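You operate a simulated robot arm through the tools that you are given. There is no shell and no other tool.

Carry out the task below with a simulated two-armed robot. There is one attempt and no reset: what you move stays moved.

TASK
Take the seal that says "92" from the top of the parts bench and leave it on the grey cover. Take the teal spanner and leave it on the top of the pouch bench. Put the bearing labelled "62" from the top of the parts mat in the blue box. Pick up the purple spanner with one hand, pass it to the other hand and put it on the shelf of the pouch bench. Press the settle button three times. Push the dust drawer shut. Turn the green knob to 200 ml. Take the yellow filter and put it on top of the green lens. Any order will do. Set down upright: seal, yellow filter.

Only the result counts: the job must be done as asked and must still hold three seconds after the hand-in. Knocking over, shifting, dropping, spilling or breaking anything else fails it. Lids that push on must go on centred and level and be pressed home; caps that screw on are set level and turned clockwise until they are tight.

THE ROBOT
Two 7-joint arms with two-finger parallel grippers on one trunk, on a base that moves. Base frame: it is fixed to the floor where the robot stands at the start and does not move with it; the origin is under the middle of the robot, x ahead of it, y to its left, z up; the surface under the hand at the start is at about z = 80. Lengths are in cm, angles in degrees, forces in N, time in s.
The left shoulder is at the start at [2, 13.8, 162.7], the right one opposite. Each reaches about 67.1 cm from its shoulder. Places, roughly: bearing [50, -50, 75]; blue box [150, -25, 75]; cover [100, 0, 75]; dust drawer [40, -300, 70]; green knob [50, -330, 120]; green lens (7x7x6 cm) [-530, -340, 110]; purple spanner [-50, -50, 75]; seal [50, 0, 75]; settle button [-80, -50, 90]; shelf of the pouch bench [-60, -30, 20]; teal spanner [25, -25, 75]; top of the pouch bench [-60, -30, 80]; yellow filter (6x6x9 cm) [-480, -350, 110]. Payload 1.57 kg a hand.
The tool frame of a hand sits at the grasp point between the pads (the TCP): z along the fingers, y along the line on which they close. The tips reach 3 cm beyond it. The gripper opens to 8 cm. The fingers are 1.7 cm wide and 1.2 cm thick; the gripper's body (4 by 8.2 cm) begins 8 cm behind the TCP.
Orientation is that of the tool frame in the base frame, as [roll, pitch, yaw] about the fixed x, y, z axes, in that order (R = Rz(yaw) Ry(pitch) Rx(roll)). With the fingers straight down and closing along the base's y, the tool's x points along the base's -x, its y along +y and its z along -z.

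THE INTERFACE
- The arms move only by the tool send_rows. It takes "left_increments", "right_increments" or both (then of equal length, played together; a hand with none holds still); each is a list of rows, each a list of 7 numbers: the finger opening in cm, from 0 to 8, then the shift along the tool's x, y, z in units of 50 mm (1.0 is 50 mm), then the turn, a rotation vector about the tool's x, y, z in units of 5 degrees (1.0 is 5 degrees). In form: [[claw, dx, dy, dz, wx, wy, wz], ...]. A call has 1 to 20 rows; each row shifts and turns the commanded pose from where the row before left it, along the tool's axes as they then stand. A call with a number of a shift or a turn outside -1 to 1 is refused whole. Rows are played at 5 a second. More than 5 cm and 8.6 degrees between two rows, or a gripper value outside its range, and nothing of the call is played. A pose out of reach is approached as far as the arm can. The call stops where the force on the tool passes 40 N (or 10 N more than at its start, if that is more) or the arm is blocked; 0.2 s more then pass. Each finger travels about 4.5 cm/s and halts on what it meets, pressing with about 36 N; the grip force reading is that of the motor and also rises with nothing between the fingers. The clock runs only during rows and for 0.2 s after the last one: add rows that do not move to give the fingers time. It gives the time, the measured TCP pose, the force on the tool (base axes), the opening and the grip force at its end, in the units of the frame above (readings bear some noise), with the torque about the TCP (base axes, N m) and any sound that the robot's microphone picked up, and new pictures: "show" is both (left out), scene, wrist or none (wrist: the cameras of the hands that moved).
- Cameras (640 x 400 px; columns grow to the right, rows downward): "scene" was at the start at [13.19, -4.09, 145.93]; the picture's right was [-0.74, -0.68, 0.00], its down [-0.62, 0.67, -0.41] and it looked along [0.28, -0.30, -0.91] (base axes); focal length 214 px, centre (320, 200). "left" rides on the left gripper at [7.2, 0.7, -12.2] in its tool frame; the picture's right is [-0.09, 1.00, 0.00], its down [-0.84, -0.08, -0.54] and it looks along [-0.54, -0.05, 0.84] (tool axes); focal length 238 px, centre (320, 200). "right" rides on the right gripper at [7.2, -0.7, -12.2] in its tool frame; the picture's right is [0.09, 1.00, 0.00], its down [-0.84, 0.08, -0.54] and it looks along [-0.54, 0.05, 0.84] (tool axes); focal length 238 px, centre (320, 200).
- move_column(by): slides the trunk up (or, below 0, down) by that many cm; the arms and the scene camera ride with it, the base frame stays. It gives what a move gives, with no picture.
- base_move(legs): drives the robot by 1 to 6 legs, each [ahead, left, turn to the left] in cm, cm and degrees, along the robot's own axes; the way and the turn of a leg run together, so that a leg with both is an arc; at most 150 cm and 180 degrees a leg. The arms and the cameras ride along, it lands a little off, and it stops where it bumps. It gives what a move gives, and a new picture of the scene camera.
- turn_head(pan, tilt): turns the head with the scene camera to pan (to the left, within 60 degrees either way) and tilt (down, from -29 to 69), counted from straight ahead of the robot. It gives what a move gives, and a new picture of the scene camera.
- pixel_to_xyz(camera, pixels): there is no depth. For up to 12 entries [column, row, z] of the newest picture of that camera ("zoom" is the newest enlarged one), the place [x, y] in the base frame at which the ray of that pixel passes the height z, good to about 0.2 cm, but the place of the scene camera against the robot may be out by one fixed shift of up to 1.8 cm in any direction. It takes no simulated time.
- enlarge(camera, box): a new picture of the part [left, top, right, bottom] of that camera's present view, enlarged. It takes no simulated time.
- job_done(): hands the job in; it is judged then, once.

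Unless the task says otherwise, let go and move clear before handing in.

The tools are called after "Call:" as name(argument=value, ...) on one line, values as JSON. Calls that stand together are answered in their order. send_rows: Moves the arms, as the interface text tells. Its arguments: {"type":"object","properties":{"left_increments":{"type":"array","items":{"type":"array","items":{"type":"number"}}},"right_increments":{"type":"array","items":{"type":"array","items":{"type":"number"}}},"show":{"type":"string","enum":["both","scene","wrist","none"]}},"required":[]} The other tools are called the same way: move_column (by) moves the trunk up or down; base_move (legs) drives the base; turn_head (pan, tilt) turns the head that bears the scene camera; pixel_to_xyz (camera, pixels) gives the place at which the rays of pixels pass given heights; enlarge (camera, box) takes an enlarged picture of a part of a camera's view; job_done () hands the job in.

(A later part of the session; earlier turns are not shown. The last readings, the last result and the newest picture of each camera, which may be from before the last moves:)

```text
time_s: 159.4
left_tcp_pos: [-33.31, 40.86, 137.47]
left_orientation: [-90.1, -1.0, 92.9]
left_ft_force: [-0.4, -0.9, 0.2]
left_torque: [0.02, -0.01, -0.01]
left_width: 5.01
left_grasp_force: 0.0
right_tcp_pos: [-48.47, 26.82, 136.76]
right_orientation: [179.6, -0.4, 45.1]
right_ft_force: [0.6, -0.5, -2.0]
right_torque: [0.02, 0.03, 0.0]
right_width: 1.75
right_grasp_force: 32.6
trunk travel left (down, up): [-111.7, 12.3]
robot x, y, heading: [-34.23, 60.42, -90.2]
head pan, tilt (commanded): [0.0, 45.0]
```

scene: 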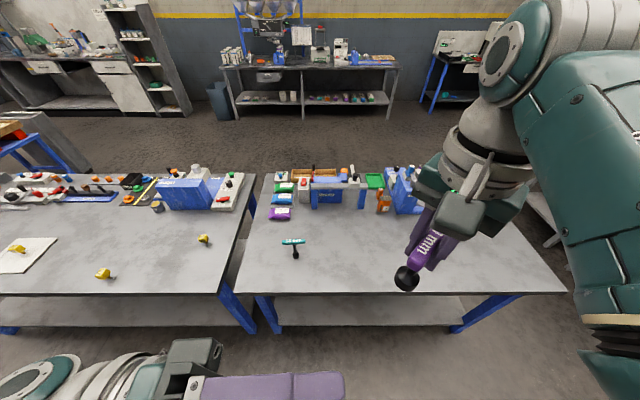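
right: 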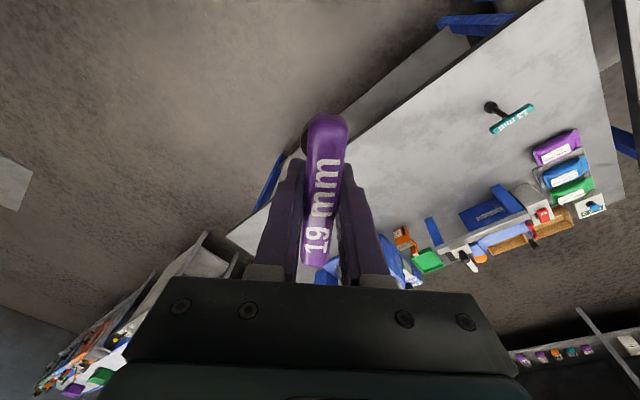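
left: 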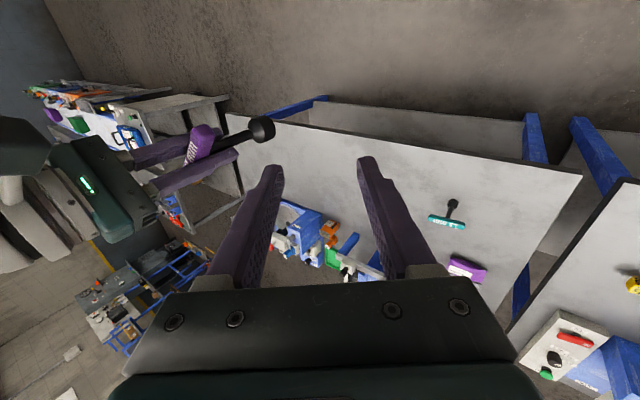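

The left fingers are horizontal, pointing −x. I'll now yaw them 42° toward the bar and tilt the head down to watch.

Call:
send_rows(left_increments=[[5, 0, 0, 0, 0, -0.936, 0], [5, 0, 0, 0, 0, -0.936, 0], [5, 0, 0, 0, 0, -0.936, 0], [5, 0, 0, 0, 0, -0.936, 0], [5, 0, 0, 0, 0, -0.936, 0], [5, 0, 0, 0, 0, -0.936, 0], [5, 0, 0, 0, 0, -0.936, 0], [5, 0, 0, 0, 0, -0.936, 0], [5, 0, 0, 0, 0, -0.936, 0], [5, 0, 0, 0, 0, 0, 0]], show="wrist")

Call:
turn_head(pan=0, tilt=66)

```text
time_s: 161.8
left_tcp_pos: [-30.68, 41.66, 135.77]
left_orientation: [-94.8, 3.5, 131.1]
left_ft_force: [0.3, -0.6, 0.3]
left_torque: [0.02, -0.01, 0.01]
left_width: 5.03
left_grasp_force: 0.0
right_tcp_pos: [-48.56, 26.87, 136.89]
right_orientation: [179.7, -0.6, 45.0]
right_ft_force: [0.3, -1.1, -2.3]
right_torque: [-0.05, 0.02, -0.01]
right_width: 1.77
right_grasp_force: 32.7
trunk travel left (down, up): [-111.7, 12.3]
robot x, y, heading: [-34.51, 60.07, -90.3]
head pan, tilt (commanded): [0.0, 45.0]
stopped in row 10 (left hand): the arm was blocked; the commanded pose is now the measured one
```

left: 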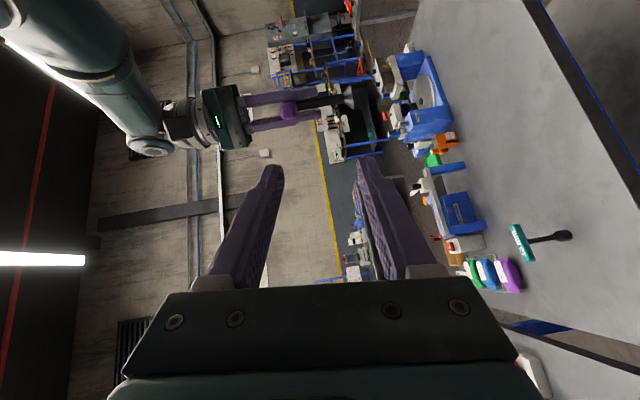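

```text
time_s: 162.7
left_tcp_pos: [-30.8, 41.79, 135.77]
left_orientation: [-94.7, 3.5, 131.2]
left_ft_force: [0.0, 0.1, 0.1]
left_torque: [0.0, -0.02, -0.01]
left_width: 5.0
left_grasp_force: 0.0
right_tcp_pos: [-48.47, 26.84, 136.9]
right_orientation: [179.7, -0.4, 45.1]
right_ft_force: [0.3, 0.1, -3.1]
right_torque: [0.0, 0.01, 0.0]
right_width: 1.76
right_grasp_force: 32.5
trunk travel left (down, up): [-111.7, 12.3]
robot x, y, heading: [-34.52, 60.12, -90.1]
head pan, tilt (commanded): [0.0, 66.0]
```

scene: 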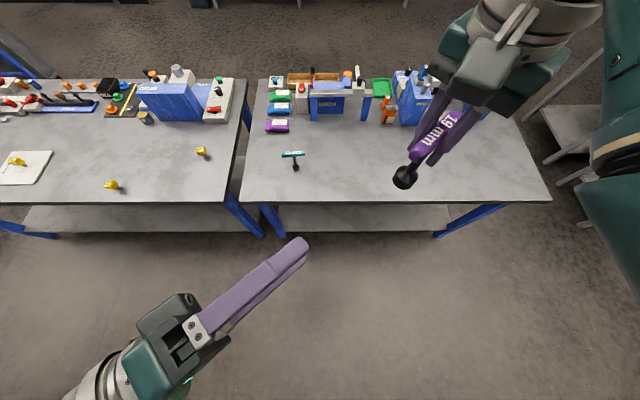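

Left fingers now point along about yaw 131° toward the bar (s≈23 cm away), with a slight tilt. I'll match the right hand's yaw (45→41°) and advance the left hand 11 cm while levelling it.

Call:
send_rows(right_increments=[[1, 0, 0, 0, 0, 0, 0.4], [1, 0, 0, 0, 0, 0, 0.4], [1, 0, 0, 0, 0, 0, 0], [1, 0, 0, 0, 0, 0, 0], [1, 0, 0, 0, 0, 0, 0], [1, 0, 0, 0, 0, 0, 0], [1, 0, 0, 0, 0, 0, 0]], left_increments=[[5, 0, -0.07, 0.4, 0, 0, 0], [5, 0, -0.07, 0.4, 0, 0, 0], [5, 0, -0.07, 0.4, 0.19, 0, -0.14], [5, 0, -0.07, 0.4, 0.19, 0, -0.14], [5, 0, -0.07, 0.3, 0.19, 0, -0.14], [5, 0, -0.07, 0.3, 0.19, 0, -0.14], [5, 0, 0, 0, 0.19, 0, -0.14]], show="both")

```text
time_s: 164.4
left_tcp_pos: [-36.4, 35.74, 134.75]
left_orientation: [-94.6, 3.5, 128.7]
left_ft_force: [0.8, -0.2, -0.9]
left_torque: [0.02, -0.01, -0.01]
left_width: 5.01
left_grasp_force: 0.0
right_tcp_pos: [-49.25, 26.66, 136.89]
right_orientation: [-179.8, 0.3, 40.7]
right_ft_force: [-0.2, -0.3, -1.8]
right_torque: [0.01, 0.0, 0.03]
right_width: 1.76
right_grasp_force: 32.6
trunk travel left (down, up): [-111.7, 12.3]
robot x, y, heading: [-34.3, 60.19, -89.9]
head pan, tilt (commanded): [0.0, 66.0]
stopped in row 7 (left hand): the arm was blocked; the commanded pose is now the measured one
```

scene: 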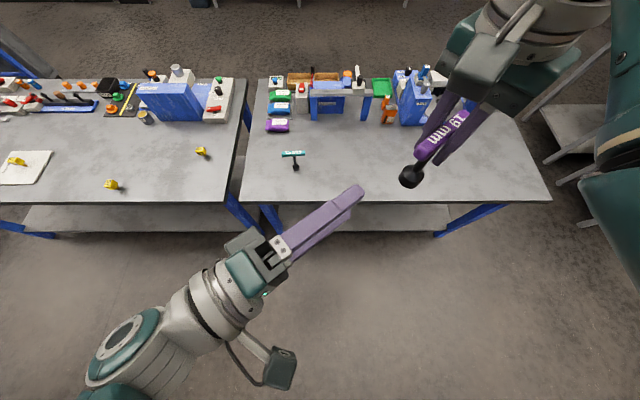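
right: 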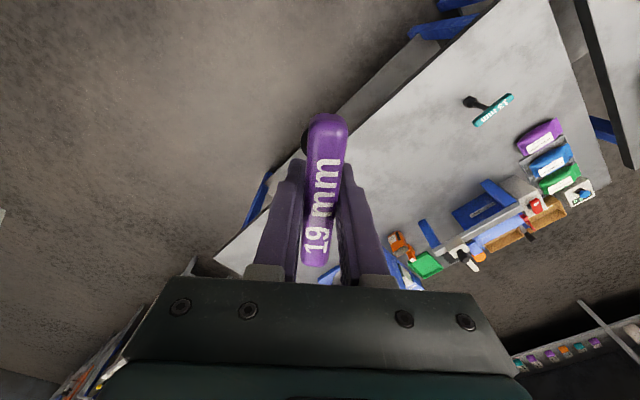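
left: 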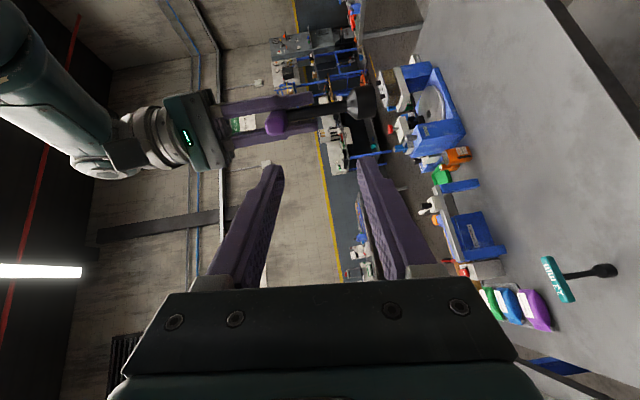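

The left hand keeps a ~5° tilt (a joint limit), so I'll align the right hand to it instead: tilt the right by the same few degrees and lower it 3.9 cm, putting the bar on the left hand's finger axis.

Call:
send_rows(right_increments=[[1, 0.02, 0.07, 0.26, -0.24, 0.3, 0.12], [1, 0.02, 0.07, 0.26, -0.24, 0.3, 0.12], [1, 0.017, 0.067, 0.26, -0.23, 0.31, 0.13], [1, 0, 0, 0, 0, 0, 0]], show="none")

Call:
send_rows(left_increments=[[5, 0, 0, 0.3, 0, 0, 0], [5, 0, 0, 0.3, 0, 0, 0], [5, 0, 0, 0, 0, 0, 0]], show="both")

```text
time_s: 165.4
left_tcp_pos: [-36.35, 35.85, 134.86]
left_orientation: [-94.5, 3.3, 128.7]
left_ft_force: [0.0, -0.2, 0.1]
left_torque: [-0.01, -0.01, -0.03]
left_width: 5.0
left_grasp_force: 0.0
right_tcp_pos: [-48.2, 26.09, 133.03]
right_orientation: [176.7, -4.3, 38.7]
right_ft_force: [-0.2, 0.5, -2.6]
right_torque: [-0.01, 0.0, -0.02]
right_width: 1.75
right_grasp_force: 32.2
trunk travel left (down, up): [-111.7, 12.3]
robot x, y, heading: [-34.7, 60.4, -90.1]
head pan, tilt (commanded): [0.0, 66.0]
```

```text
time_s: 166.2
left_tcp_pos: [-37.92, 34.14, 133.81]
left_orientation: [-95.7, 4.1, 127.7]
left_ft_force: [-0.4, -1.2, -0.5]
left_torque: [-0.03, -0.02, 0.01]
left_width: 4.99
left_grasp_force: 0.1
right_tcp_pos: [-48.23, 26.07, 133.01]
right_orientation: [176.7, -4.4, 38.8]
right_ft_force: [-1.1, -0.2, -1.4]
right_torque: [0.0, 0.06, -0.02]
right_width: 1.77
right_grasp_force: 32.7
trunk travel left (down, up): [-111.7, 12.3]
robot x, y, heading: [-34.23, 60.49, -90.3]
head pan, tilt (commanded): [0.0, 66.0]
```

scene: 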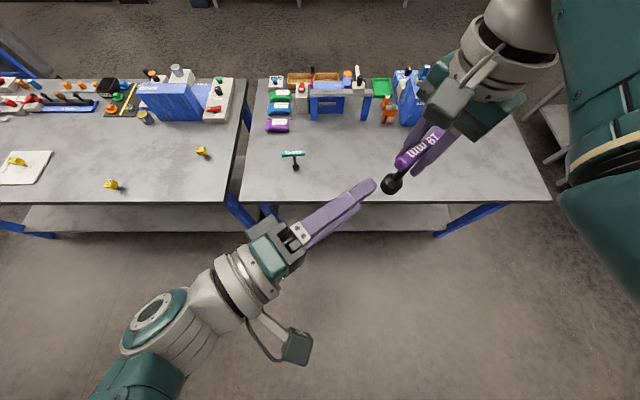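
left: 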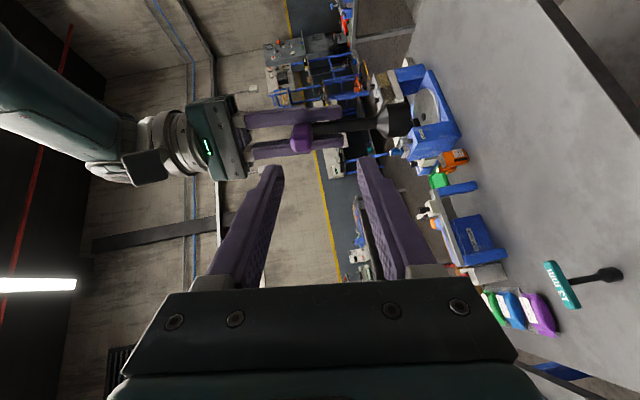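

The left hand drifts against a joint limit when pointing that far forward; at yaw ≈93° it was free. I'll swing both hands to a shallower angle (left yaw→108°, right bar yaw→18°) and re-level.

Call:
send_rows(right_increments=[[1, 0, 0, 0, 0.13, -0.18, 0.83], [1, 0, 0, 0, 0.13, -0.18, 0.83], [1, 0, 0, 0, 0.13, -0.18, 0.83], [1, 0, 0, 0, 0.13, -0.18, 0.83], [1, 0, 0, 0, 0.13, -0.18, 0.83], [1, 0, 0, 0, 0, 0, 0]], left_increments=[[5, 0, 0, -0.1, 0.23, 0.79, -0.16], [5, 0, 0, -0.1, 0.23, 0.79, -0.16], [5, 0, 0, 0, 0.23, 0.79, -0.16], [5, 0, 0, 0, 0.23, 0.79, -0.16], [5, 0, 0, 0, 0.23, 0.79, -0.16], [5, 0, 0, 0, 0, 0, 0]], show="scene")

```text
time_s: 167.8
left_tcp_pos: [-38.23, 34.39, 134.9]
left_orientation: [-88.6, -1.4, 109.2]
left_ft_force: [0.0, 0.1, 0.4]
left_torque: [-0.02, 0.02, -0.03]
left_width: 4.98
left_grasp_force: 0.1
right_tcp_pos: [-52.31, 25.8, 132.85]
right_orientation: [-178.0, 3.8, 16.4]
right_ft_force: [0.3, 0.6, -2.0]
right_torque: [-0.01, 0.01, -0.02]
right_width: 1.79
right_grasp_force: 32.2
trunk travel left (down, up): [-111.7, 12.3]
robot x, y, heading: [-34.48, 60.14, -90.0]
head pan, tilt (commanded): [0.0, 66.0]
stopped in row 6 (right hand): the arm was blocked; the commanded pose is now the measured one
```

scene: 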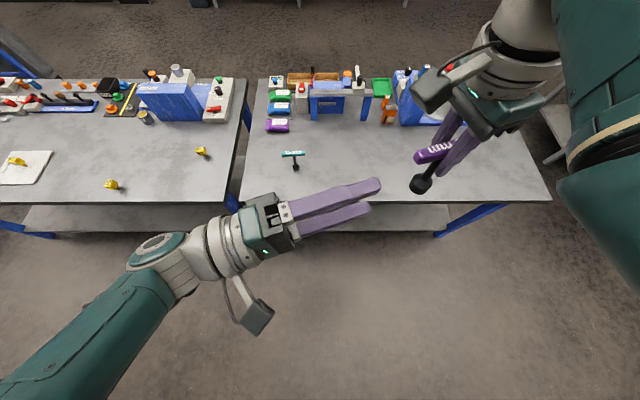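

Left is free now ([-88.6,-1.4,109]); the right bumped its own limit near yaw 16. I'll pick a compromise (right yaw 26°, left 116°) and raise both to about z 139.5 where both arms have more room.

Call:
send_rows(right_increments=[[1, 0, 0, -0.4, 0, 0, -0.64], [1, 0, 0, -0.4, -0.2, 0.38, -0.64], [1, 0, 0, -0.4, -0.2, 0.38, -0.64], [1, 0, 0, 0, 0, 0, 0]], left_increments=[[5, -0.1, -0.3, 0, -0.1, -0.45, 0.1], [5, -0.1, -0.3, 0, -0.1, -0.45, 0.1], [5, -0.1, -0.3, 0, -0.1, -0.45, 0.1], [5, 0, 0, 0, 0, 0, 0]], show="scene")

```text
time_s: 168.8
left_tcp_pos: [-37.52, 32.82, 139.43]
left_orientation: [-90.0, 0.0, 116.0]
left_ft_force: [0.3, -0.4, -0.6]
left_torque: [0.01, -0.02, -0.01]
left_width: 5.01
left_grasp_force: 0.2
right_tcp_pos: [-52.35, 25.81, 138.83]
right_orientation: [-179.4, 0.4, 25.8]
right_ft_force: [-0.2, 0.1, -2.4]
right_torque: [0.0, 0.01, 0.02]
right_width: 1.75
right_grasp_force: 32.5
trunk travel left (down, up): [-111.7, 12.3]
robot x, y, heading: [-34.29, 60.15, -90.1]
head pan, tilt (commanded): [0.0, 66.0]
```

scene: 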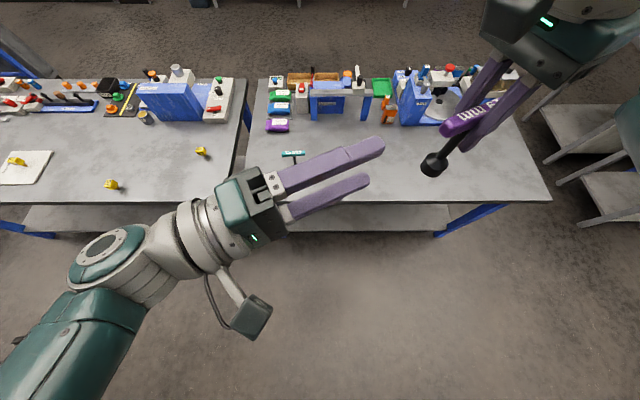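

Both hands are now exactly posed (left [−90,0,116], right yaw 25.8) and the left's finger axis coincides with the bar (16.4 cm from its centre). I'll advance the left hand 8 cm and check.

Call:
send_rows(left_increments=[[5, 0, 0, 0.4, 0, 0, 0], [5, 0, 0, 0.4, 0, 0, 0], [5, 0, 0, 0.4, 0, 0, 0], [5, 0, 0, 0.4, 0, 0, 0], [5, 0, 0, 0, 0, 0, 0]], show="both")

```text
time_s: 170.1
left_tcp_pos: [-44.09, 29.56, 138.62]
left_orientation: [-91.4, 0.4, 115.7]
left_ft_force: [-0.1, 1.1, -0.4]
left_torque: [0.03, -0.01, 0.01]
left_width: 4.98
left_grasp_force: 0.0
right_tcp_pos: [-52.26, 25.76, 138.75]
right_orientation: [-179.5, 0.2, 25.6]
right_ft_force: [0.1, 0.0, -2.6]
right_torque: [0.02, -0.03, 0.04]
right_width: 1.75
right_grasp_force: 32.7
trunk travel left (down, up): [-111.7, 12.3]
robot x, y, heading: [-34.31, 60.09, -90.2]
head pan, tilt (commanded): [0.0, 66.0]
```

scene: 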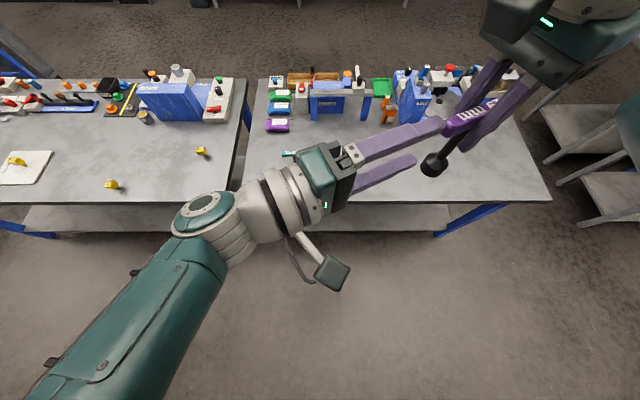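
left: 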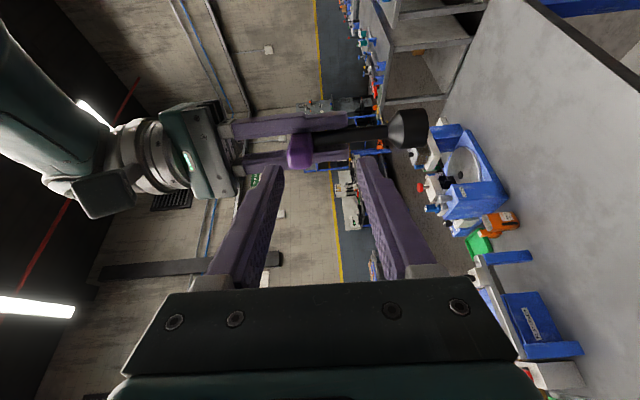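

The left is at s≈9 cm and about 0.7 cm low; the bar end shows at px (300,150) between its fingertips. I'll raise it 0.7 cm and advance 2 cm more.

Call:
send_rows(left_increments=[[5, 0, -0.14, 0, 0.2, 0, 0], [5, 0, 0, 0.2, 0, 0, 0], [5, 0, 0, 0.2, 0, 0, 0], [5, 0, 0, 0, 0, 0, 0]], show="wrist")

```text
time_s: 171.2
left_tcp_pos: [-44.28, 28.67, 138.04]
left_orientation: [-92.5, 1.6, 115.7]
left_ft_force: [0.1, -0.5, -0.3]
left_torque: [0.03, 0.01, 0.0]
left_width: 4.98
left_grasp_force: 0.0
right_tcp_pos: [-52.72, 25.82, 138.63]
right_orientation: [-179.2, 0.7, 25.5]
right_ft_force: [0.3, -0.1, -2.4]
right_torque: [0.03, 0.0, -0.04]
right_width: 1.77
right_grasp_force: 32.4
trunk travel left (down, up): [-111.7, 12.3]
robot x, y, heading: [-34.73, 60.18, -90.0]
head pan, tilt (commanded): [0.0, 66.0]
stopped in row 4 (left hand): the arm was blocked; the commanded pose is now the measured one
```

left: 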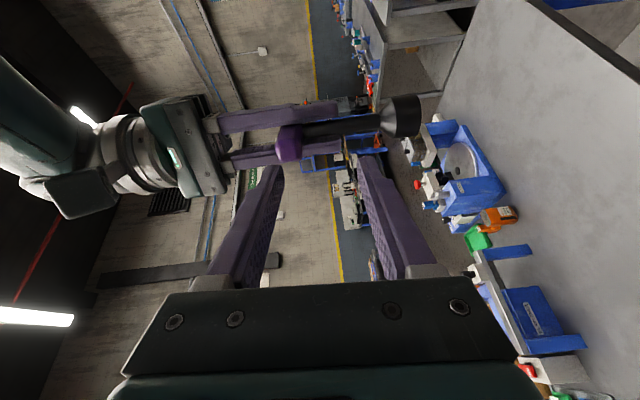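

The left is blocked by a joint limit before reaching the bar, so I'll back it to a spot where it is free (about −40.5, 31.4, 134.2) and instead bring the right hand's bar to it.

Call:
send_rows(left_increments=[[5, 0.04, 0, -0.23, 0, 0, 0], [5, 0.04, 0.19, -0.23, 0.17, 0, -0.11], [5, 0.04, 0.29, -0.23, 0.17, 0, -0.11], [5, 0.03, 0.29, -0.23, 0.16, 0, -0.1], [5, 0, 0, 0, 0, 0, 0]], right_increments=[[1, 0, 0, 0.25, 0, 0, 0], [1, 0, 0, 0.25, 0, 0, 0], [1, 0, 0, 0.25, 0, 0, 0], [1, 0, 0, 0.25, 0, 0, 0], [1, 0, 0, 0, 0, 0, 0]], show="both")

```text
time_s: 172.4
left_tcp_pos: [-40.85, 31.23, 134.51]
left_orientation: [-89.3, -0.3, 115.7]
left_ft_force: [0.0, -0.5, -0.4]
left_torque: [-0.02, 0.01, 0.03]
left_width: 4.97
left_grasp_force: 0.1
right_tcp_pos: [-52.59, 26.01, 133.6]
right_orientation: [-179.1, 0.6, 25.7]
right_ft_force: [0.2, 0.2, -2.5]
right_torque: [0.02, 0.01, -0.02]
right_width: 1.79
right_grasp_force: 32.5
trunk travel left (down, up): [-111.7, 12.3]
robot x, y, heading: [-34.64, 60.13, -90.1]
head pan, tilt (commanded): [0.0, 66.0]
```

scene: 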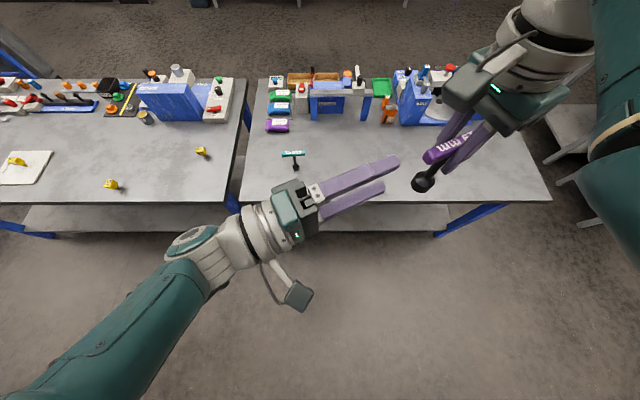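
right: 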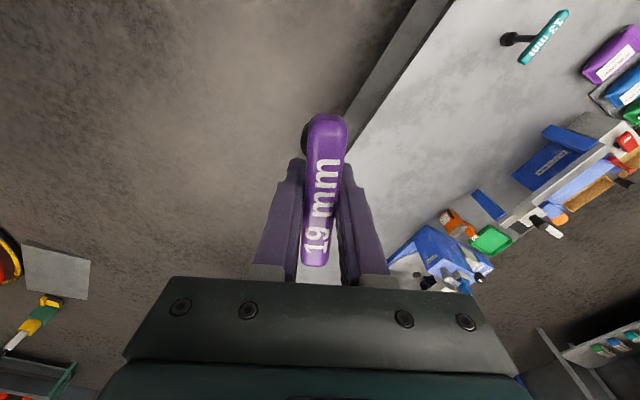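
left: 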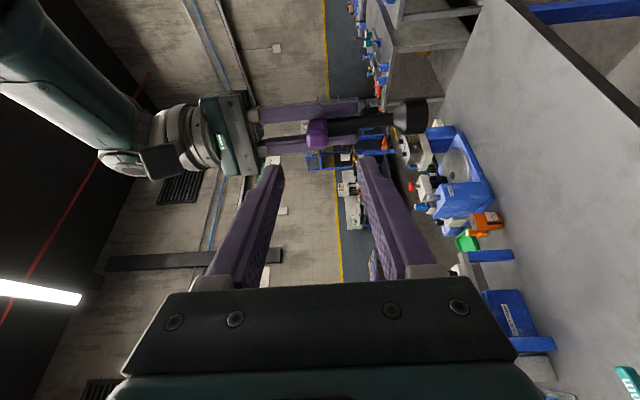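

Both hands posed; bar centre is now 12.9 cm ahead of the left TCP and nearly on its axis. I'll bring the right hand 6 cm toward the left first.

Call:
send_rows(right_increments=[[1, 0.3, 0.03, -0.03, 0, 0, 0], [1, 0.3, 0.03, -0.03, 0, 0, 0], [1, 0.3, 0.02, -0.01, 0, 0, 0], [1, 0.3, 0, 0, 0, 0, 0], [1, 0, 0, 0, 0, 0, 0]], left_increments=[[5, 0, 0, 0, 0, 0, 0], [5, 0, 0, 0, 0, 0, 0], [5, 0, 0, 0, 0, 0, 0], [5, 0, 0, 0, 0, 0, 0], [5, 0, 0, 0, 0, 0, 0]], show="both")

```text
time_s: 173.8
left_tcp_pos: [-40.78, 31.37, 134.52]
left_orientation: [-89.5, -0.4, 115.7]
left_ft_force: [0.6, -0.3, 0.9]
left_torque: [-0.05, -0.01, 0.01]
left_width: 5.0
left_grasp_force: 0.0
right_tcp_pos: [-51.32, 27.62, 133.9]
right_orientation: [-177.8, 5.3, 23.8]
right_ft_force: [-0.8, 0.0, -2.5]
right_torque: [-0.01, 0.01, 0.01]
right_width: 1.79
right_grasp_force: 32.4
trunk travel left (down, up): [-111.7, 12.3]
robot x, y, heading: [-34.39, 60.27, -90.1]
head pan, tilt (commanded): [0.0, 66.0]
stopped in row 5 (right hand): the arm was blocked; the commanded pose is now the measured one
```

scene: 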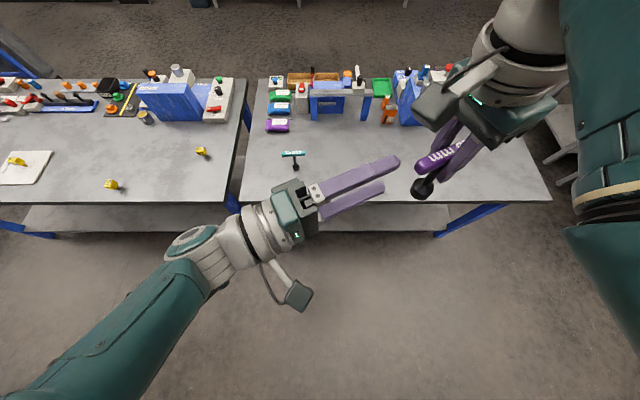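
right: 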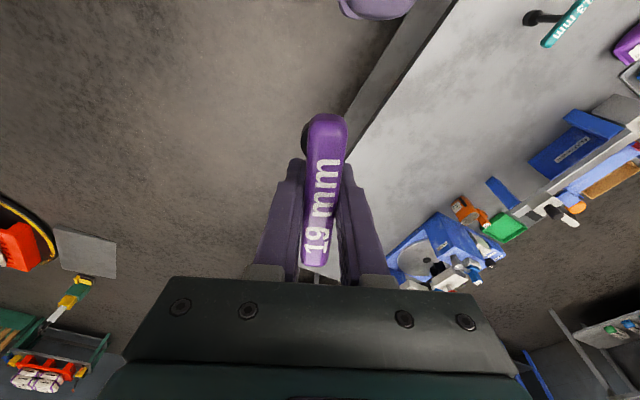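
left: 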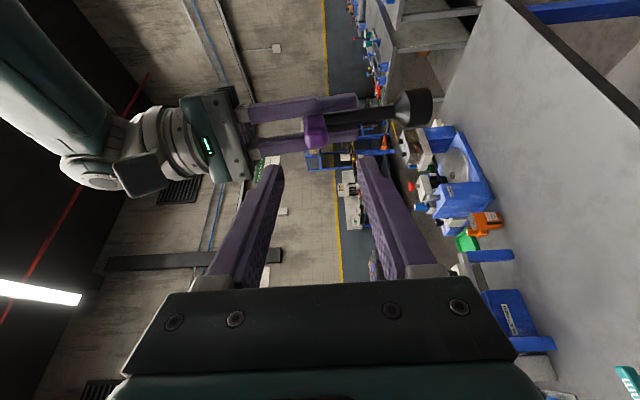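

The right blocks near yaw 25 when moved inward; it is happiest near its natural yaw 90. New scheme: bar along the robot's forward axis (right yaw ≈92°), left pointing across from the left (yaw ≈105°), closing above/below the bar's near end. First retreat the left and turn the right.

Call:
send_rows(left_increments=[[5, 0, 0, -0.4, 0, 0, 0], [5, 0, 0, -0.4, 0, 0.5, 0], [5, 0, 0, -0.4, 0, 0.5, 0], [5, 0, 0, -0.4, 0, 0.5, 0], [5, 0, 0, -0.2, 0, 0.6, 0], [5, 0, 0, 0, 0, 0, 0], [5, 0, 0, 0, 0, 0, 0], [5, 0, 0, 0, 0, 0, 0], [5, 0, 0, 0, 0, 0, 0], [5, 0, 0, 0, 0, 0, 0], [5, 0, 0, 0, 0, 0, 0], [5, 0, 0, 0, 0, 0, 0], [5, 0, 0, 0, 0, 0, 0], [5, 0, 0, 0, 0, 0, 0], [5, 0, 0, 0, 0, 0, 0], [5, 0, 0, 0, 0, 0, 0], [5, 0, 0, 0, 0, 0, 0], [5, 0, 0, 0, 0, 0, 0]], right_increments=[[1, 0, 0, 0, 0, 0, 0], [1, 0, 0, 0, 0, 0, 0], [1, 0, 0, 0, 0, 0, 0], [1, 0, 0, 0, -0.2, 0.5, -1], [1, 0, 0, 0, -0.2, 0.5, -1], [1, 0, 0, 0, 0, 0, -1], [1, 0, 0, 0, 0, 0, -1], [1, 0, 0, 0, 0, 0, -1], [1, 0, 0, 0, 0, 0, -1], [1, 0, 0, 0, 0, 0, -1], [1, 0, 0, 0, 0, 0, -1], [1, 0, 0, 0, 0, 0, -1], [1, 0, 0, 0, 0, 0, -1], [1, 0, 0, 0, 0, 0, -1], [1, 0, 0, 0, 0, 0, -1], [1, 0, 0, 0, 0, 0, -0.6], [1, 0, 0, 0, 0, 0, 0], [1, 0, 0, 0, 0, 0, 0]], show="both")

```text
time_s: 177.7
left_tcp_pos: [-32.64, 34.99, 134.39]
left_orientation: [-89.5, -0.3, 105.2]
left_ft_force: [1.1, -0.1, -0.1]
left_torque: [-0.01, 0.0, 0.03]
left_width: 5.0
left_grasp_force: 0.0
right_tcp_pos: [-50.58, 27.56, 133.87]
right_orientation: [179.7, -0.7, 87.1]
right_ft_force: [0.0, -0.4, -2.4]
right_torque: [-0.04, 0.0, -0.01]
right_width: 1.75
right_grasp_force: 32.2
trunk travel left (down, up): [-111.7, 12.3]
robot x, y, heading: [-34.52, 60.47, -89.7]
head pan, tilt (commanded): [0.0, 66.0]
```

scene: 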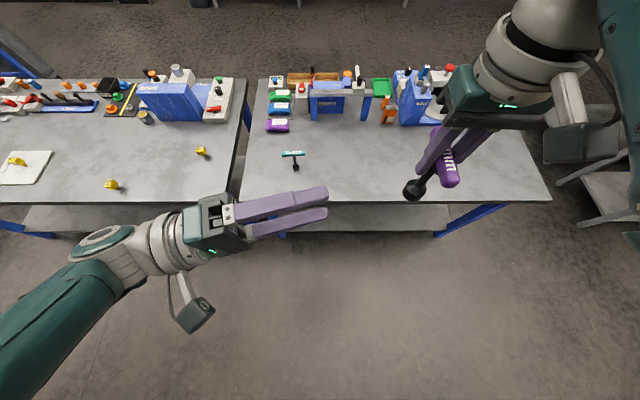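
right: 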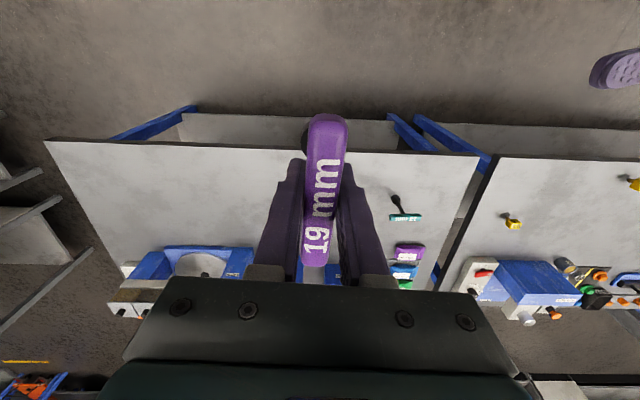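
left: 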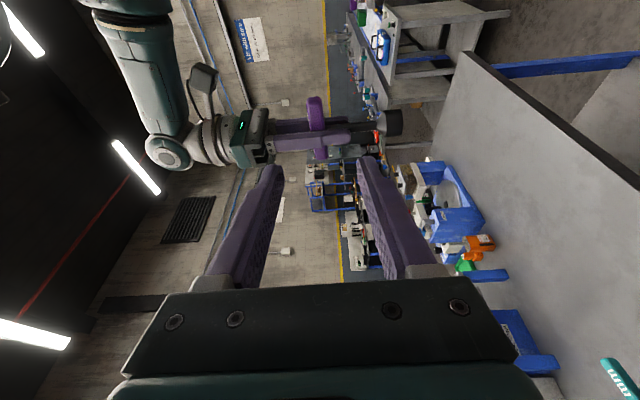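

Now both are free and level: right yaw 87, left [−90,0,105]. I'll bring the right hand inward and back in a first step (7.5 cm in x, 2.9 in y) and check.

Call:
send_rows(right_increments=[[1, 0.17, 0.37, 0, 0, 0, 0], [1, 0.17, 0.37, 0, 0, 0, 0], [1, 0.17, 0.37, 0, 0, 0, 0], [1, 0.14, 0.37, 0, 0, 0, 0], [1, 0, 0, 0, 0, 0, 0]], show="both")

```text
time_s: 178.8
left_tcp_pos: [-32.5, 34.91, 134.43]
left_orientation: [-89.3, -0.3, 105.3]
left_ft_force: [0.2, -1.3, 0.4]
left_torque: [-0.01, 0.0, 0.0]
left_width: 4.99
left_grasp_force: 0.1
right_tcp_pos: [-43.04, 30.6, 134.03]
right_orientation: [179.7, -0.7, 87.1]
right_ft_force: [0.6, -0.3, -2.3]
right_torque: [0.03, 0.02, -0.02]
right_width: 1.78
right_grasp_force: 32.5
trunk travel left (down, up): [-111.7, 12.3]
robot x, y, heading: [-34.23, 60.31, -90.1]
head pan, tilt (commanded): [0.0, 66.0]
```

scene: 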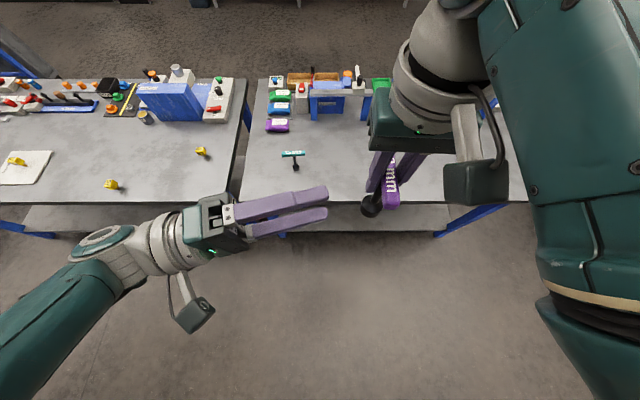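
right: 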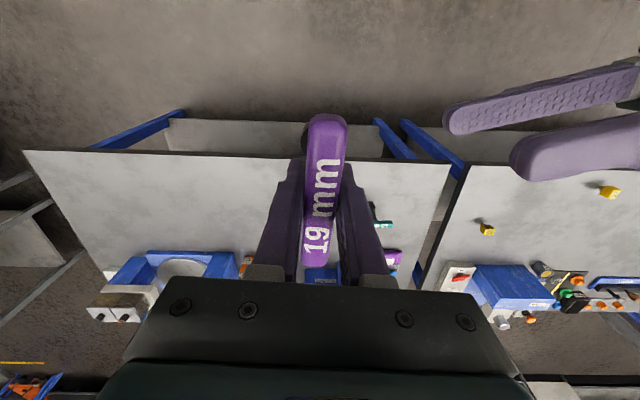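

Right followed exactly. I'll bring it the last 4.8 cm so the bar's near end lines up with the left's finger axis, 3.3 cm from the bar's centre.

Call:
send_rows(right_increments=[[1, -0.01, 0.3, 0, 0, 0, 0], [1, -0.01, 0.3, 0, 0, 0, 0], [1, -0.01, 0.25, 0, 0, 0, 0], [1, 0, 0.12, 0, 0, 0, 0], [1, 0, 0, 0, 0, 0, 0]], show="both")

```text
time_s: 180.2
left_tcp_pos: [-32.74, 34.94, 134.54]
left_orientation: [-89.3, -0.3, 105.2]
left_ft_force: [-0.1, -0.3, -0.3]
left_torque: [-0.03, 0.01, -0.03]
left_width: 4.99
left_grasp_force: 0.0
right_tcp_pos: [-41.85, 29.86, 133.03]
right_orientation: [-176.0, -0.4, 86.0]
right_ft_force: [-0.7, 0.9, -2.3]
right_torque: [0.0, -0.01, 0.0]
right_width: 1.79
right_grasp_force: 32.6
trunk travel left (down, up): [-111.7, 12.3]
robot x, y, heading: [-34.62, 60.52, -89.9]
head pan, tilt (commanded): [0.0, 66.0]
stopped in row 5 (right hand): the arm was blocked; the commanded pose is now the measured one
```

scene: 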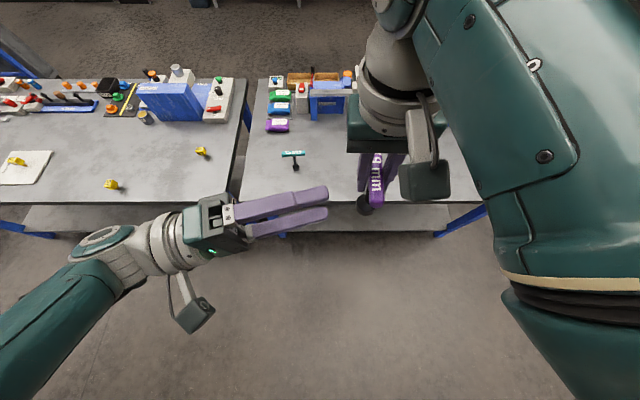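
right: 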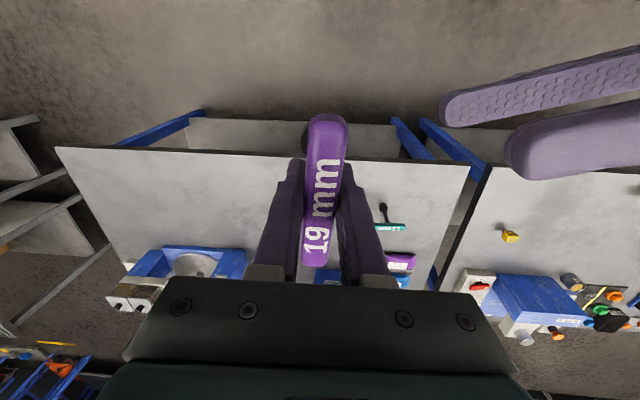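

The right blocked again at x≈−42 (its upper arm is close to the head). I'll set it back to the last good pose (−43, 30.4) level, 2 cm higher, and send the left the rest of the way in steps.

Call:
send_rows(right_increments=[[1, 0.02, -0.12, -0.25, -0.4, 0, 0], [1, 0.02, -0.12, -0.2, -0.4, 0, 0], [1, 0.03, 0, -0.15, 0, 0, -0.2], [1, 0, 0, 0, 0, 0, 0]], left_increments=[[5, 0.15, -0.15, 0, 0, 0, 0], [5, 0.15, -0.15, 0, 0, 0, 0], [5, 0.05, -0.1, 0, 0, 0, 0], [5, 0, 0, 0, 0, 0, 0]], show="none")

```text
time_s: 181.2
left_tcp_pos: [-33.14, 36.6, 136.5]
left_orientation: [-89.2, -0.3, 105.2]
left_ft_force: [0.6, -0.4, 0.0]
left_torque: [0.04, 0.02, 0.02]
left_width: 5.01
left_grasp_force: 0.1
right_tcp_pos: [-42.39, 30.25, 136.09]
right_orientation: [179.3, -0.5, 87.1]
right_ft_force: [0.5, 0.0, -1.9]
right_torque: [-0.06, -0.02, 0.01]
right_width: 1.78
right_grasp_force: 32.9
trunk travel left (down, up): [-111.7, 12.3]
robot x, y, heading: [-34.37, 60.37, -89.9]
head pan, tilt (commanded): [0.0, 66.0]
```

Right is level at (−42.4, 30.3, 136.1); left at (−33.1, 36.6, 136.5). I'll trim the left −0.6 cm in y and advance 6.5 cm.

Call:
send_rows(left_increments=[[5, -0.12, 0, 0.3, 0, 0, 0], [5, 0, 0, 0.4, 0, 0, 0], [5, 0, 0, 0.3, 0, 0, 0], [5, 0, 0, 0.3, 0, 0, 0], [5, 0, 0, 0, 0, 0, 0]], show="both")

```text
time_s: 182.4
left_tcp_pos: [-39.19, 34.27, 136.55]
left_orientation: [-89.4, -0.1, 105.2]
left_ft_force: [0.1, -0.2, 0.2]
left_torque: [-0.02, 0.0, 0.03]
left_width: 5.0
left_grasp_force: 0.0
right_tcp_pos: [-42.53, 30.31, 136.12]
right_orientation: [179.5, -0.3, 87.1]
right_ft_force: [0.2, -0.5, -1.1]
right_torque: [0.0, -0.01, 0.0]
right_width: 1.75
right_grasp_force: 33.1
trunk travel left (down, up): [-111.7, 12.3]
robot x, y, heading: [-34.32, 60.46, -89.9]
head pan, tilt (commanded): [0.0, 66.0]
```

scene: 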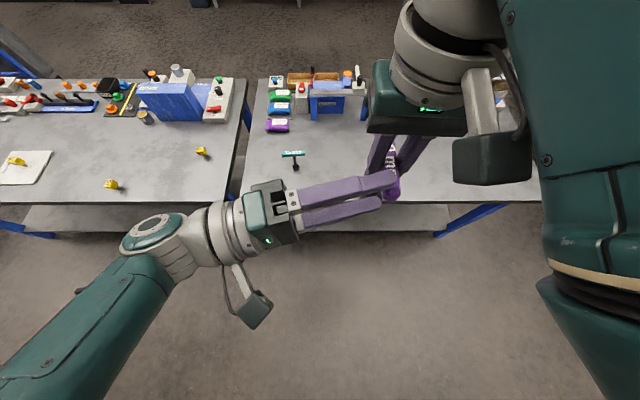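
left: 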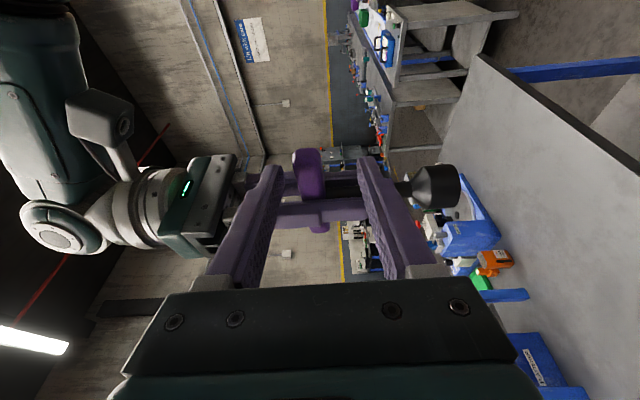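

Very good: the bar's end (left px 308,175) is between the left fingers. I'll advance the last 3.2 cm.

Call:
send_rows(left_increments=[[5, 0, 0, 0.2, 0, 0, 0], [5, 0, 0, 0.2, 0, 0, 0], [5, 0, 0, 0.2, 0, 0, 0], [5, 0, -0.02, 0.04, 0, 0, 0], [5, 0, 0, 0, 0, 0, 0]], show="both")

```text
time_s: 183.7
left_tcp_pos: [-42.27, 33.48, 136.69]
left_orientation: [-89.4, -0.2, 105.2]
left_ft_force: [0.2, -0.9, 0.3]
left_torque: [-0.03, 0.02, -0.03]
left_width: 4.99
left_grasp_force: 0.1
right_tcp_pos: [-42.61, 30.31, 136.04]
right_orientation: [179.4, -0.4, 87.1]
right_ft_force: [0.1, 0.2, -3.2]
right_torque: [-0.01, -0.05, -0.02]
right_width: 1.75
right_grasp_force: 32.4
trunk travel left (down, up): [-111.7, 12.3]
robot x, y, heading: [-34.63, 60.37, -90.1]
head pan, tilt (commanded): [0.0, 66.0]
```

scene: 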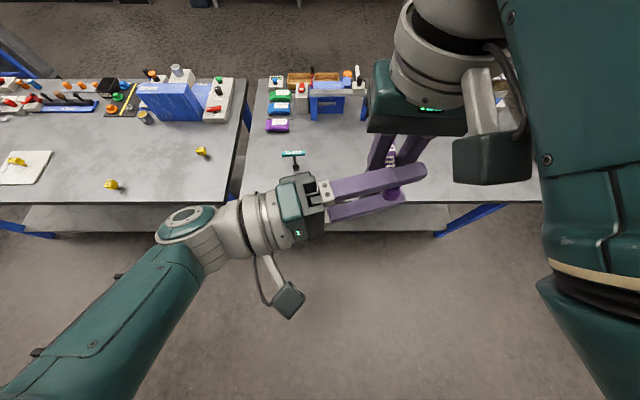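
left: 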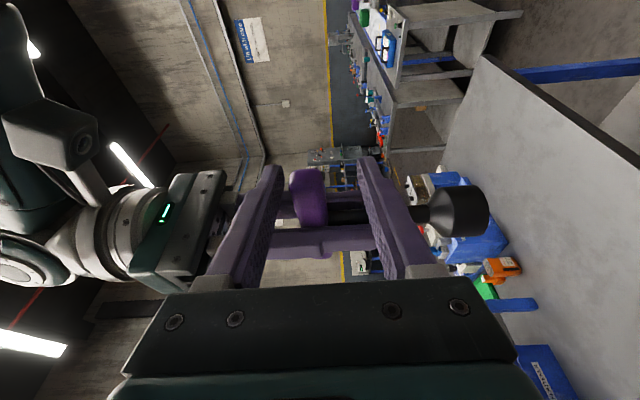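

The left fingers straddle the bar's near end (px 310,200). I'll close the left gripper while the right holds.

Call:
send_rows(left_increments=[[4, 0, 0, 0, 0, 0, 0], [3, 0, 0, 0, 0, 0, 0], [2.2, 0, 0, 0, 0, 0, 0], [1.5, 0, 0, 0, 0, 0, 0], [1, 0, 0, 0, 0, 0, 0], [1, 0, 0, 0, 0, 0, 0], [1, 0, 0, 0, 0, 0, 0]], show="both")

```text
time_s: 185.2
left_tcp_pos: [-42.28, 33.57, 136.73]
left_orientation: [-89.2, -0.3, 105.1]
left_ft_force: [-1.7, 4.3, 21.6]
left_torque: [0.0, -0.19, 0.0]
left_width: 2.87
left_grasp_force: 10.1
right_tcp_pos: [-42.47, 30.25, 136.0]
right_orientation: [179.5, -0.5, 87.2]
right_ft_force: [1.3, -3.7, -23.2]
right_torque: [-0.64, 0.2, 0.0]
right_width: 1.78
right_grasp_force: 32.5
trunk travel left (down, up): [-111.7, 12.3]
robot x, y, heading: [-34.08, 60.03, -90.0]
head pan, tilt (commanded): [0.0, 66.0]
```

scene: 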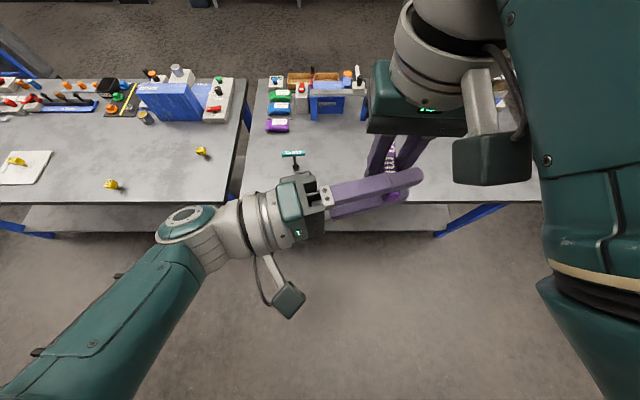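
left: 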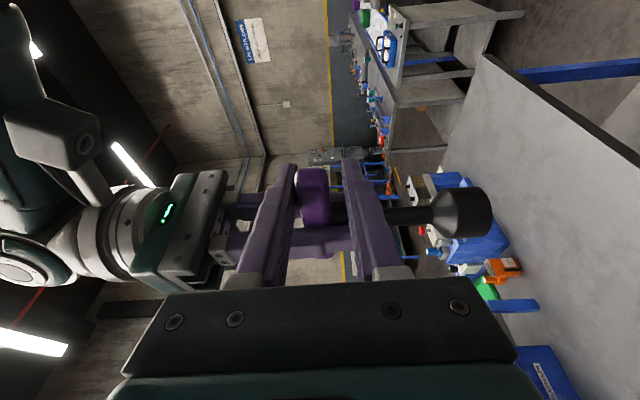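

The upper finger touched first (21 N, opening 2.87), so the left hand is ~0.5 cm low. I'll raise it 0.5 cm with the grip still closing.

Call:
send_rows(left_increments=[[1, 0, -0.04, 0, 0, 0, 0], [1, 0, -0.04, 0, 0, 0, 0], [1, 0, -0.03, 0, 0, 0, 0], [1, 0, 0, 0, 0, 0, 0], [1, 0, 0, 0, 0, 0, 0]], show="wrist")

```text
time_s: 186.4
left_tcp_pos: [-42.19, 33.46, 137.19]
left_orientation: [-89.5, -0.3, 105.3]
left_ft_force: [-6.3, -1.8, 9.5]
left_torque: [0.06, -0.22, -0.08]
left_width: 2.02
left_grasp_force: 15.5
right_tcp_pos: [-42.45, 30.18, 136.08]
right_orientation: [179.5, -0.3, 87.2]
right_ft_force: [6.0, 1.6, -12.1]
right_torque: [-0.44, 0.27, -0.11]
right_width: 1.75
right_grasp_force: 32.8
trunk travel left (down, up): [-111.7, 12.3]
robot x, y, heading: [-34.48, 60.37, -90.1]
head pan, tilt (commanded): [0.0, 66.0]
```

left: 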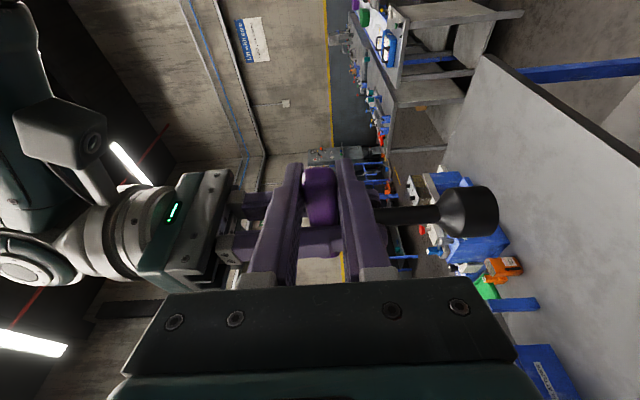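

Nearly centred: opening 2.02, residual 9.5 N. Another 1.5 mm up should equalise the pads.

Call:
send_rows(left_increments=[[1, 0, -0.02, 0, 0, 0, 0], [1, 0, -0.01, 0, 0, 0, 0], [1, 0, 0, 0, 0, 0, 0], [1, 0, 0, 0, 0, 0, 0]], show="none")

```text
time_s: 187.4
left_tcp_pos: [-42.23, 33.53, 137.21]
left_orientation: [-89.5, -0.3, 105.2]
left_ft_force: [-10.3, -8.1, -3.1]
left_torque: [0.01, -0.25, -0.23]
left_width: 1.95
left_grasp_force: 33.7
right_tcp_pos: [-42.25, 30.29, 136.09]
right_orientation: [179.4, -0.4, 87.3]
right_ft_force: [11.3, 6.5, 3.8]
right_torque: [0.0, 0.32, -0.06]
right_width: 1.78
right_grasp_force: 32.4
trunk travel left (down, up): [-111.7, 12.3]
robot x, y, heading: [-34.41, 60.31, -90.1]
head pan, tilt (commanded): [0.0, 66.0]
```

Left now holds firmly (33.7 N, 1.95 cm). I'll open the right hand and slide it forward off the far end of the bar.

Call:
send_rows(right_increments=[[2.2, 0, 0, 0, 0, 0, 0], [3, 0, 0, 0, 0, 0, 0], [4, 0, 0, 0, 0, 0, 0], [5, 0, 0, 0, 0, 0, 0], [5, 0, 0, 0, 0, 0, 0]], left_increments=[[1, 0, 0, 0, 0, 0, 0], [1, 0, 0, 0, 0, 0, 0], [1, 0, 0, 0, 0, 0, 0], [1, 0, 0, 0, 0, 0, 0], [1, 0, 0, 0, 0, 0, 0]], show="both")

```text
time_s: 188.7
left_tcp_pos: [-42.31, 33.43, 137.26]
left_orientation: [-89.5, -0.3, 105.2]
left_ft_force: [-0.3, -0.4, -0.4]
left_torque: [0.04, -0.01, 0.03]
left_width: 2.01
left_grasp_force: 33.7
right_tcp_pos: [-42.43, 30.17, 136.09]
right_orientation: [179.5, -0.4, 87.1]
right_ft_force: [0.5, 0.8, 0.9]
right_torque: [0.05, 0.0, 0.0]
right_width: 5.01
right_grasp_force: 0.0
trunk travel left (down, up): [-111.7, 12.3]
robot x, y, heading: [-34.67, 60.37, -90.1]
head pan, tilt (commanded): [0.0, 66.0]
```

scene: 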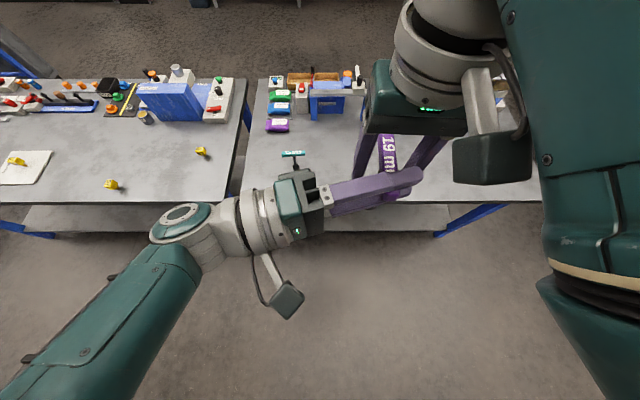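
right: 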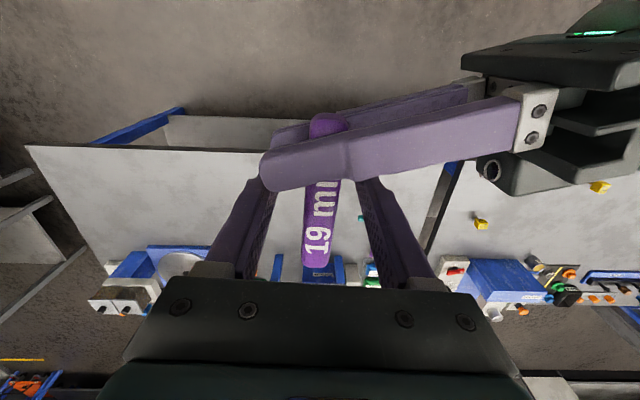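
left: 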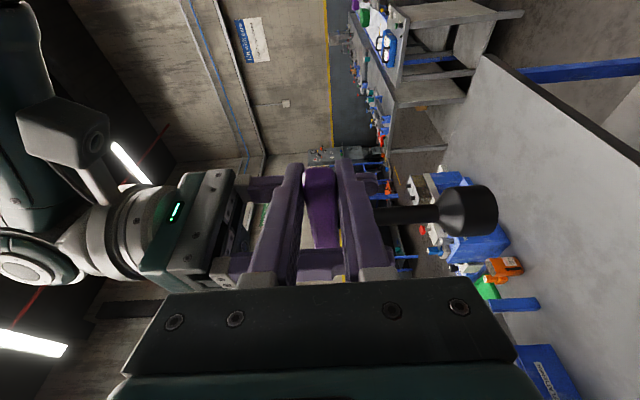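

The hand-over worked: the left holds the spanner (33.7 N, no load on right). I'll slide the right hand forward 8 cm off the bar, then away to the right.

Call:
send_rows(right_increments=[[5, -0.3, 0, 0, 0, 0, 0], [5, -0.4, 0, 0, 0, 0, 0], [5, -0.4, 0, 0, 0, 0, 0], [5, -0.4, 0, 0, 0, 0, 0], [5, -0.2, 0, 0, 0, 0, 0], [5, 0, -0.5, 0, 0, 0, 0], [5, 0, -0.6, 0, 0, 0, 0], [5, 0, -0.6, 0, 0, 0, 0], [5, 0, -0.6, 0, 0, 0, 0]], show="both")

```text
time_s: 190.7
left_tcp_pos: [-42.22, 33.47, 137.36]
left_orientation: [-89.3, -0.3, 105.2]
left_ft_force: [-0.3, -0.4, -0.4]
left_torque: [0.07, 0.01, 0.0]
left_width: 1.94
left_grasp_force: 33.4
right_tcp_pos: [-54.34, 22.35, 136.1]
right_orientation: [179.3, -0.3, 87.1]
right_ft_force: [-0.3, 1.0, -0.8]
right_torque: [0.0, -0.01, -0.04]
right_width: 5.0
right_grasp_force: 0.1
trunk travel left (down, up): [-111.7, 12.3]
robot x, y, heading: [-34.22, 60.58, -90.2]
head pan, tilt (commanded): [0.0, 66.0]
```

scene: 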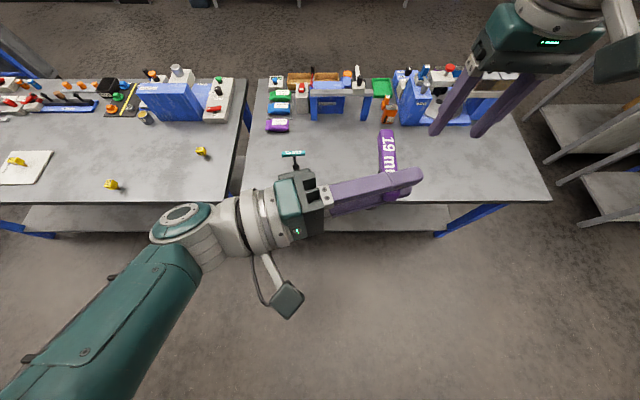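
right: 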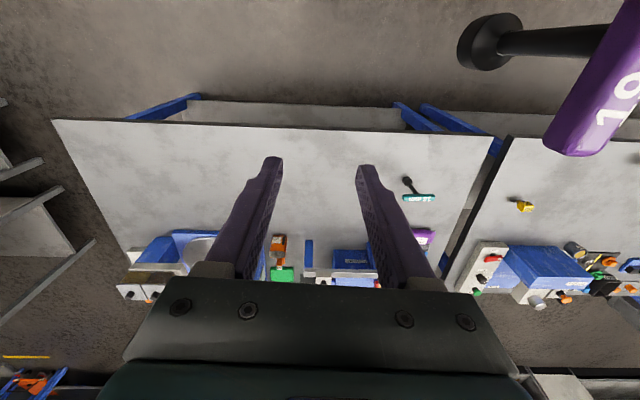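

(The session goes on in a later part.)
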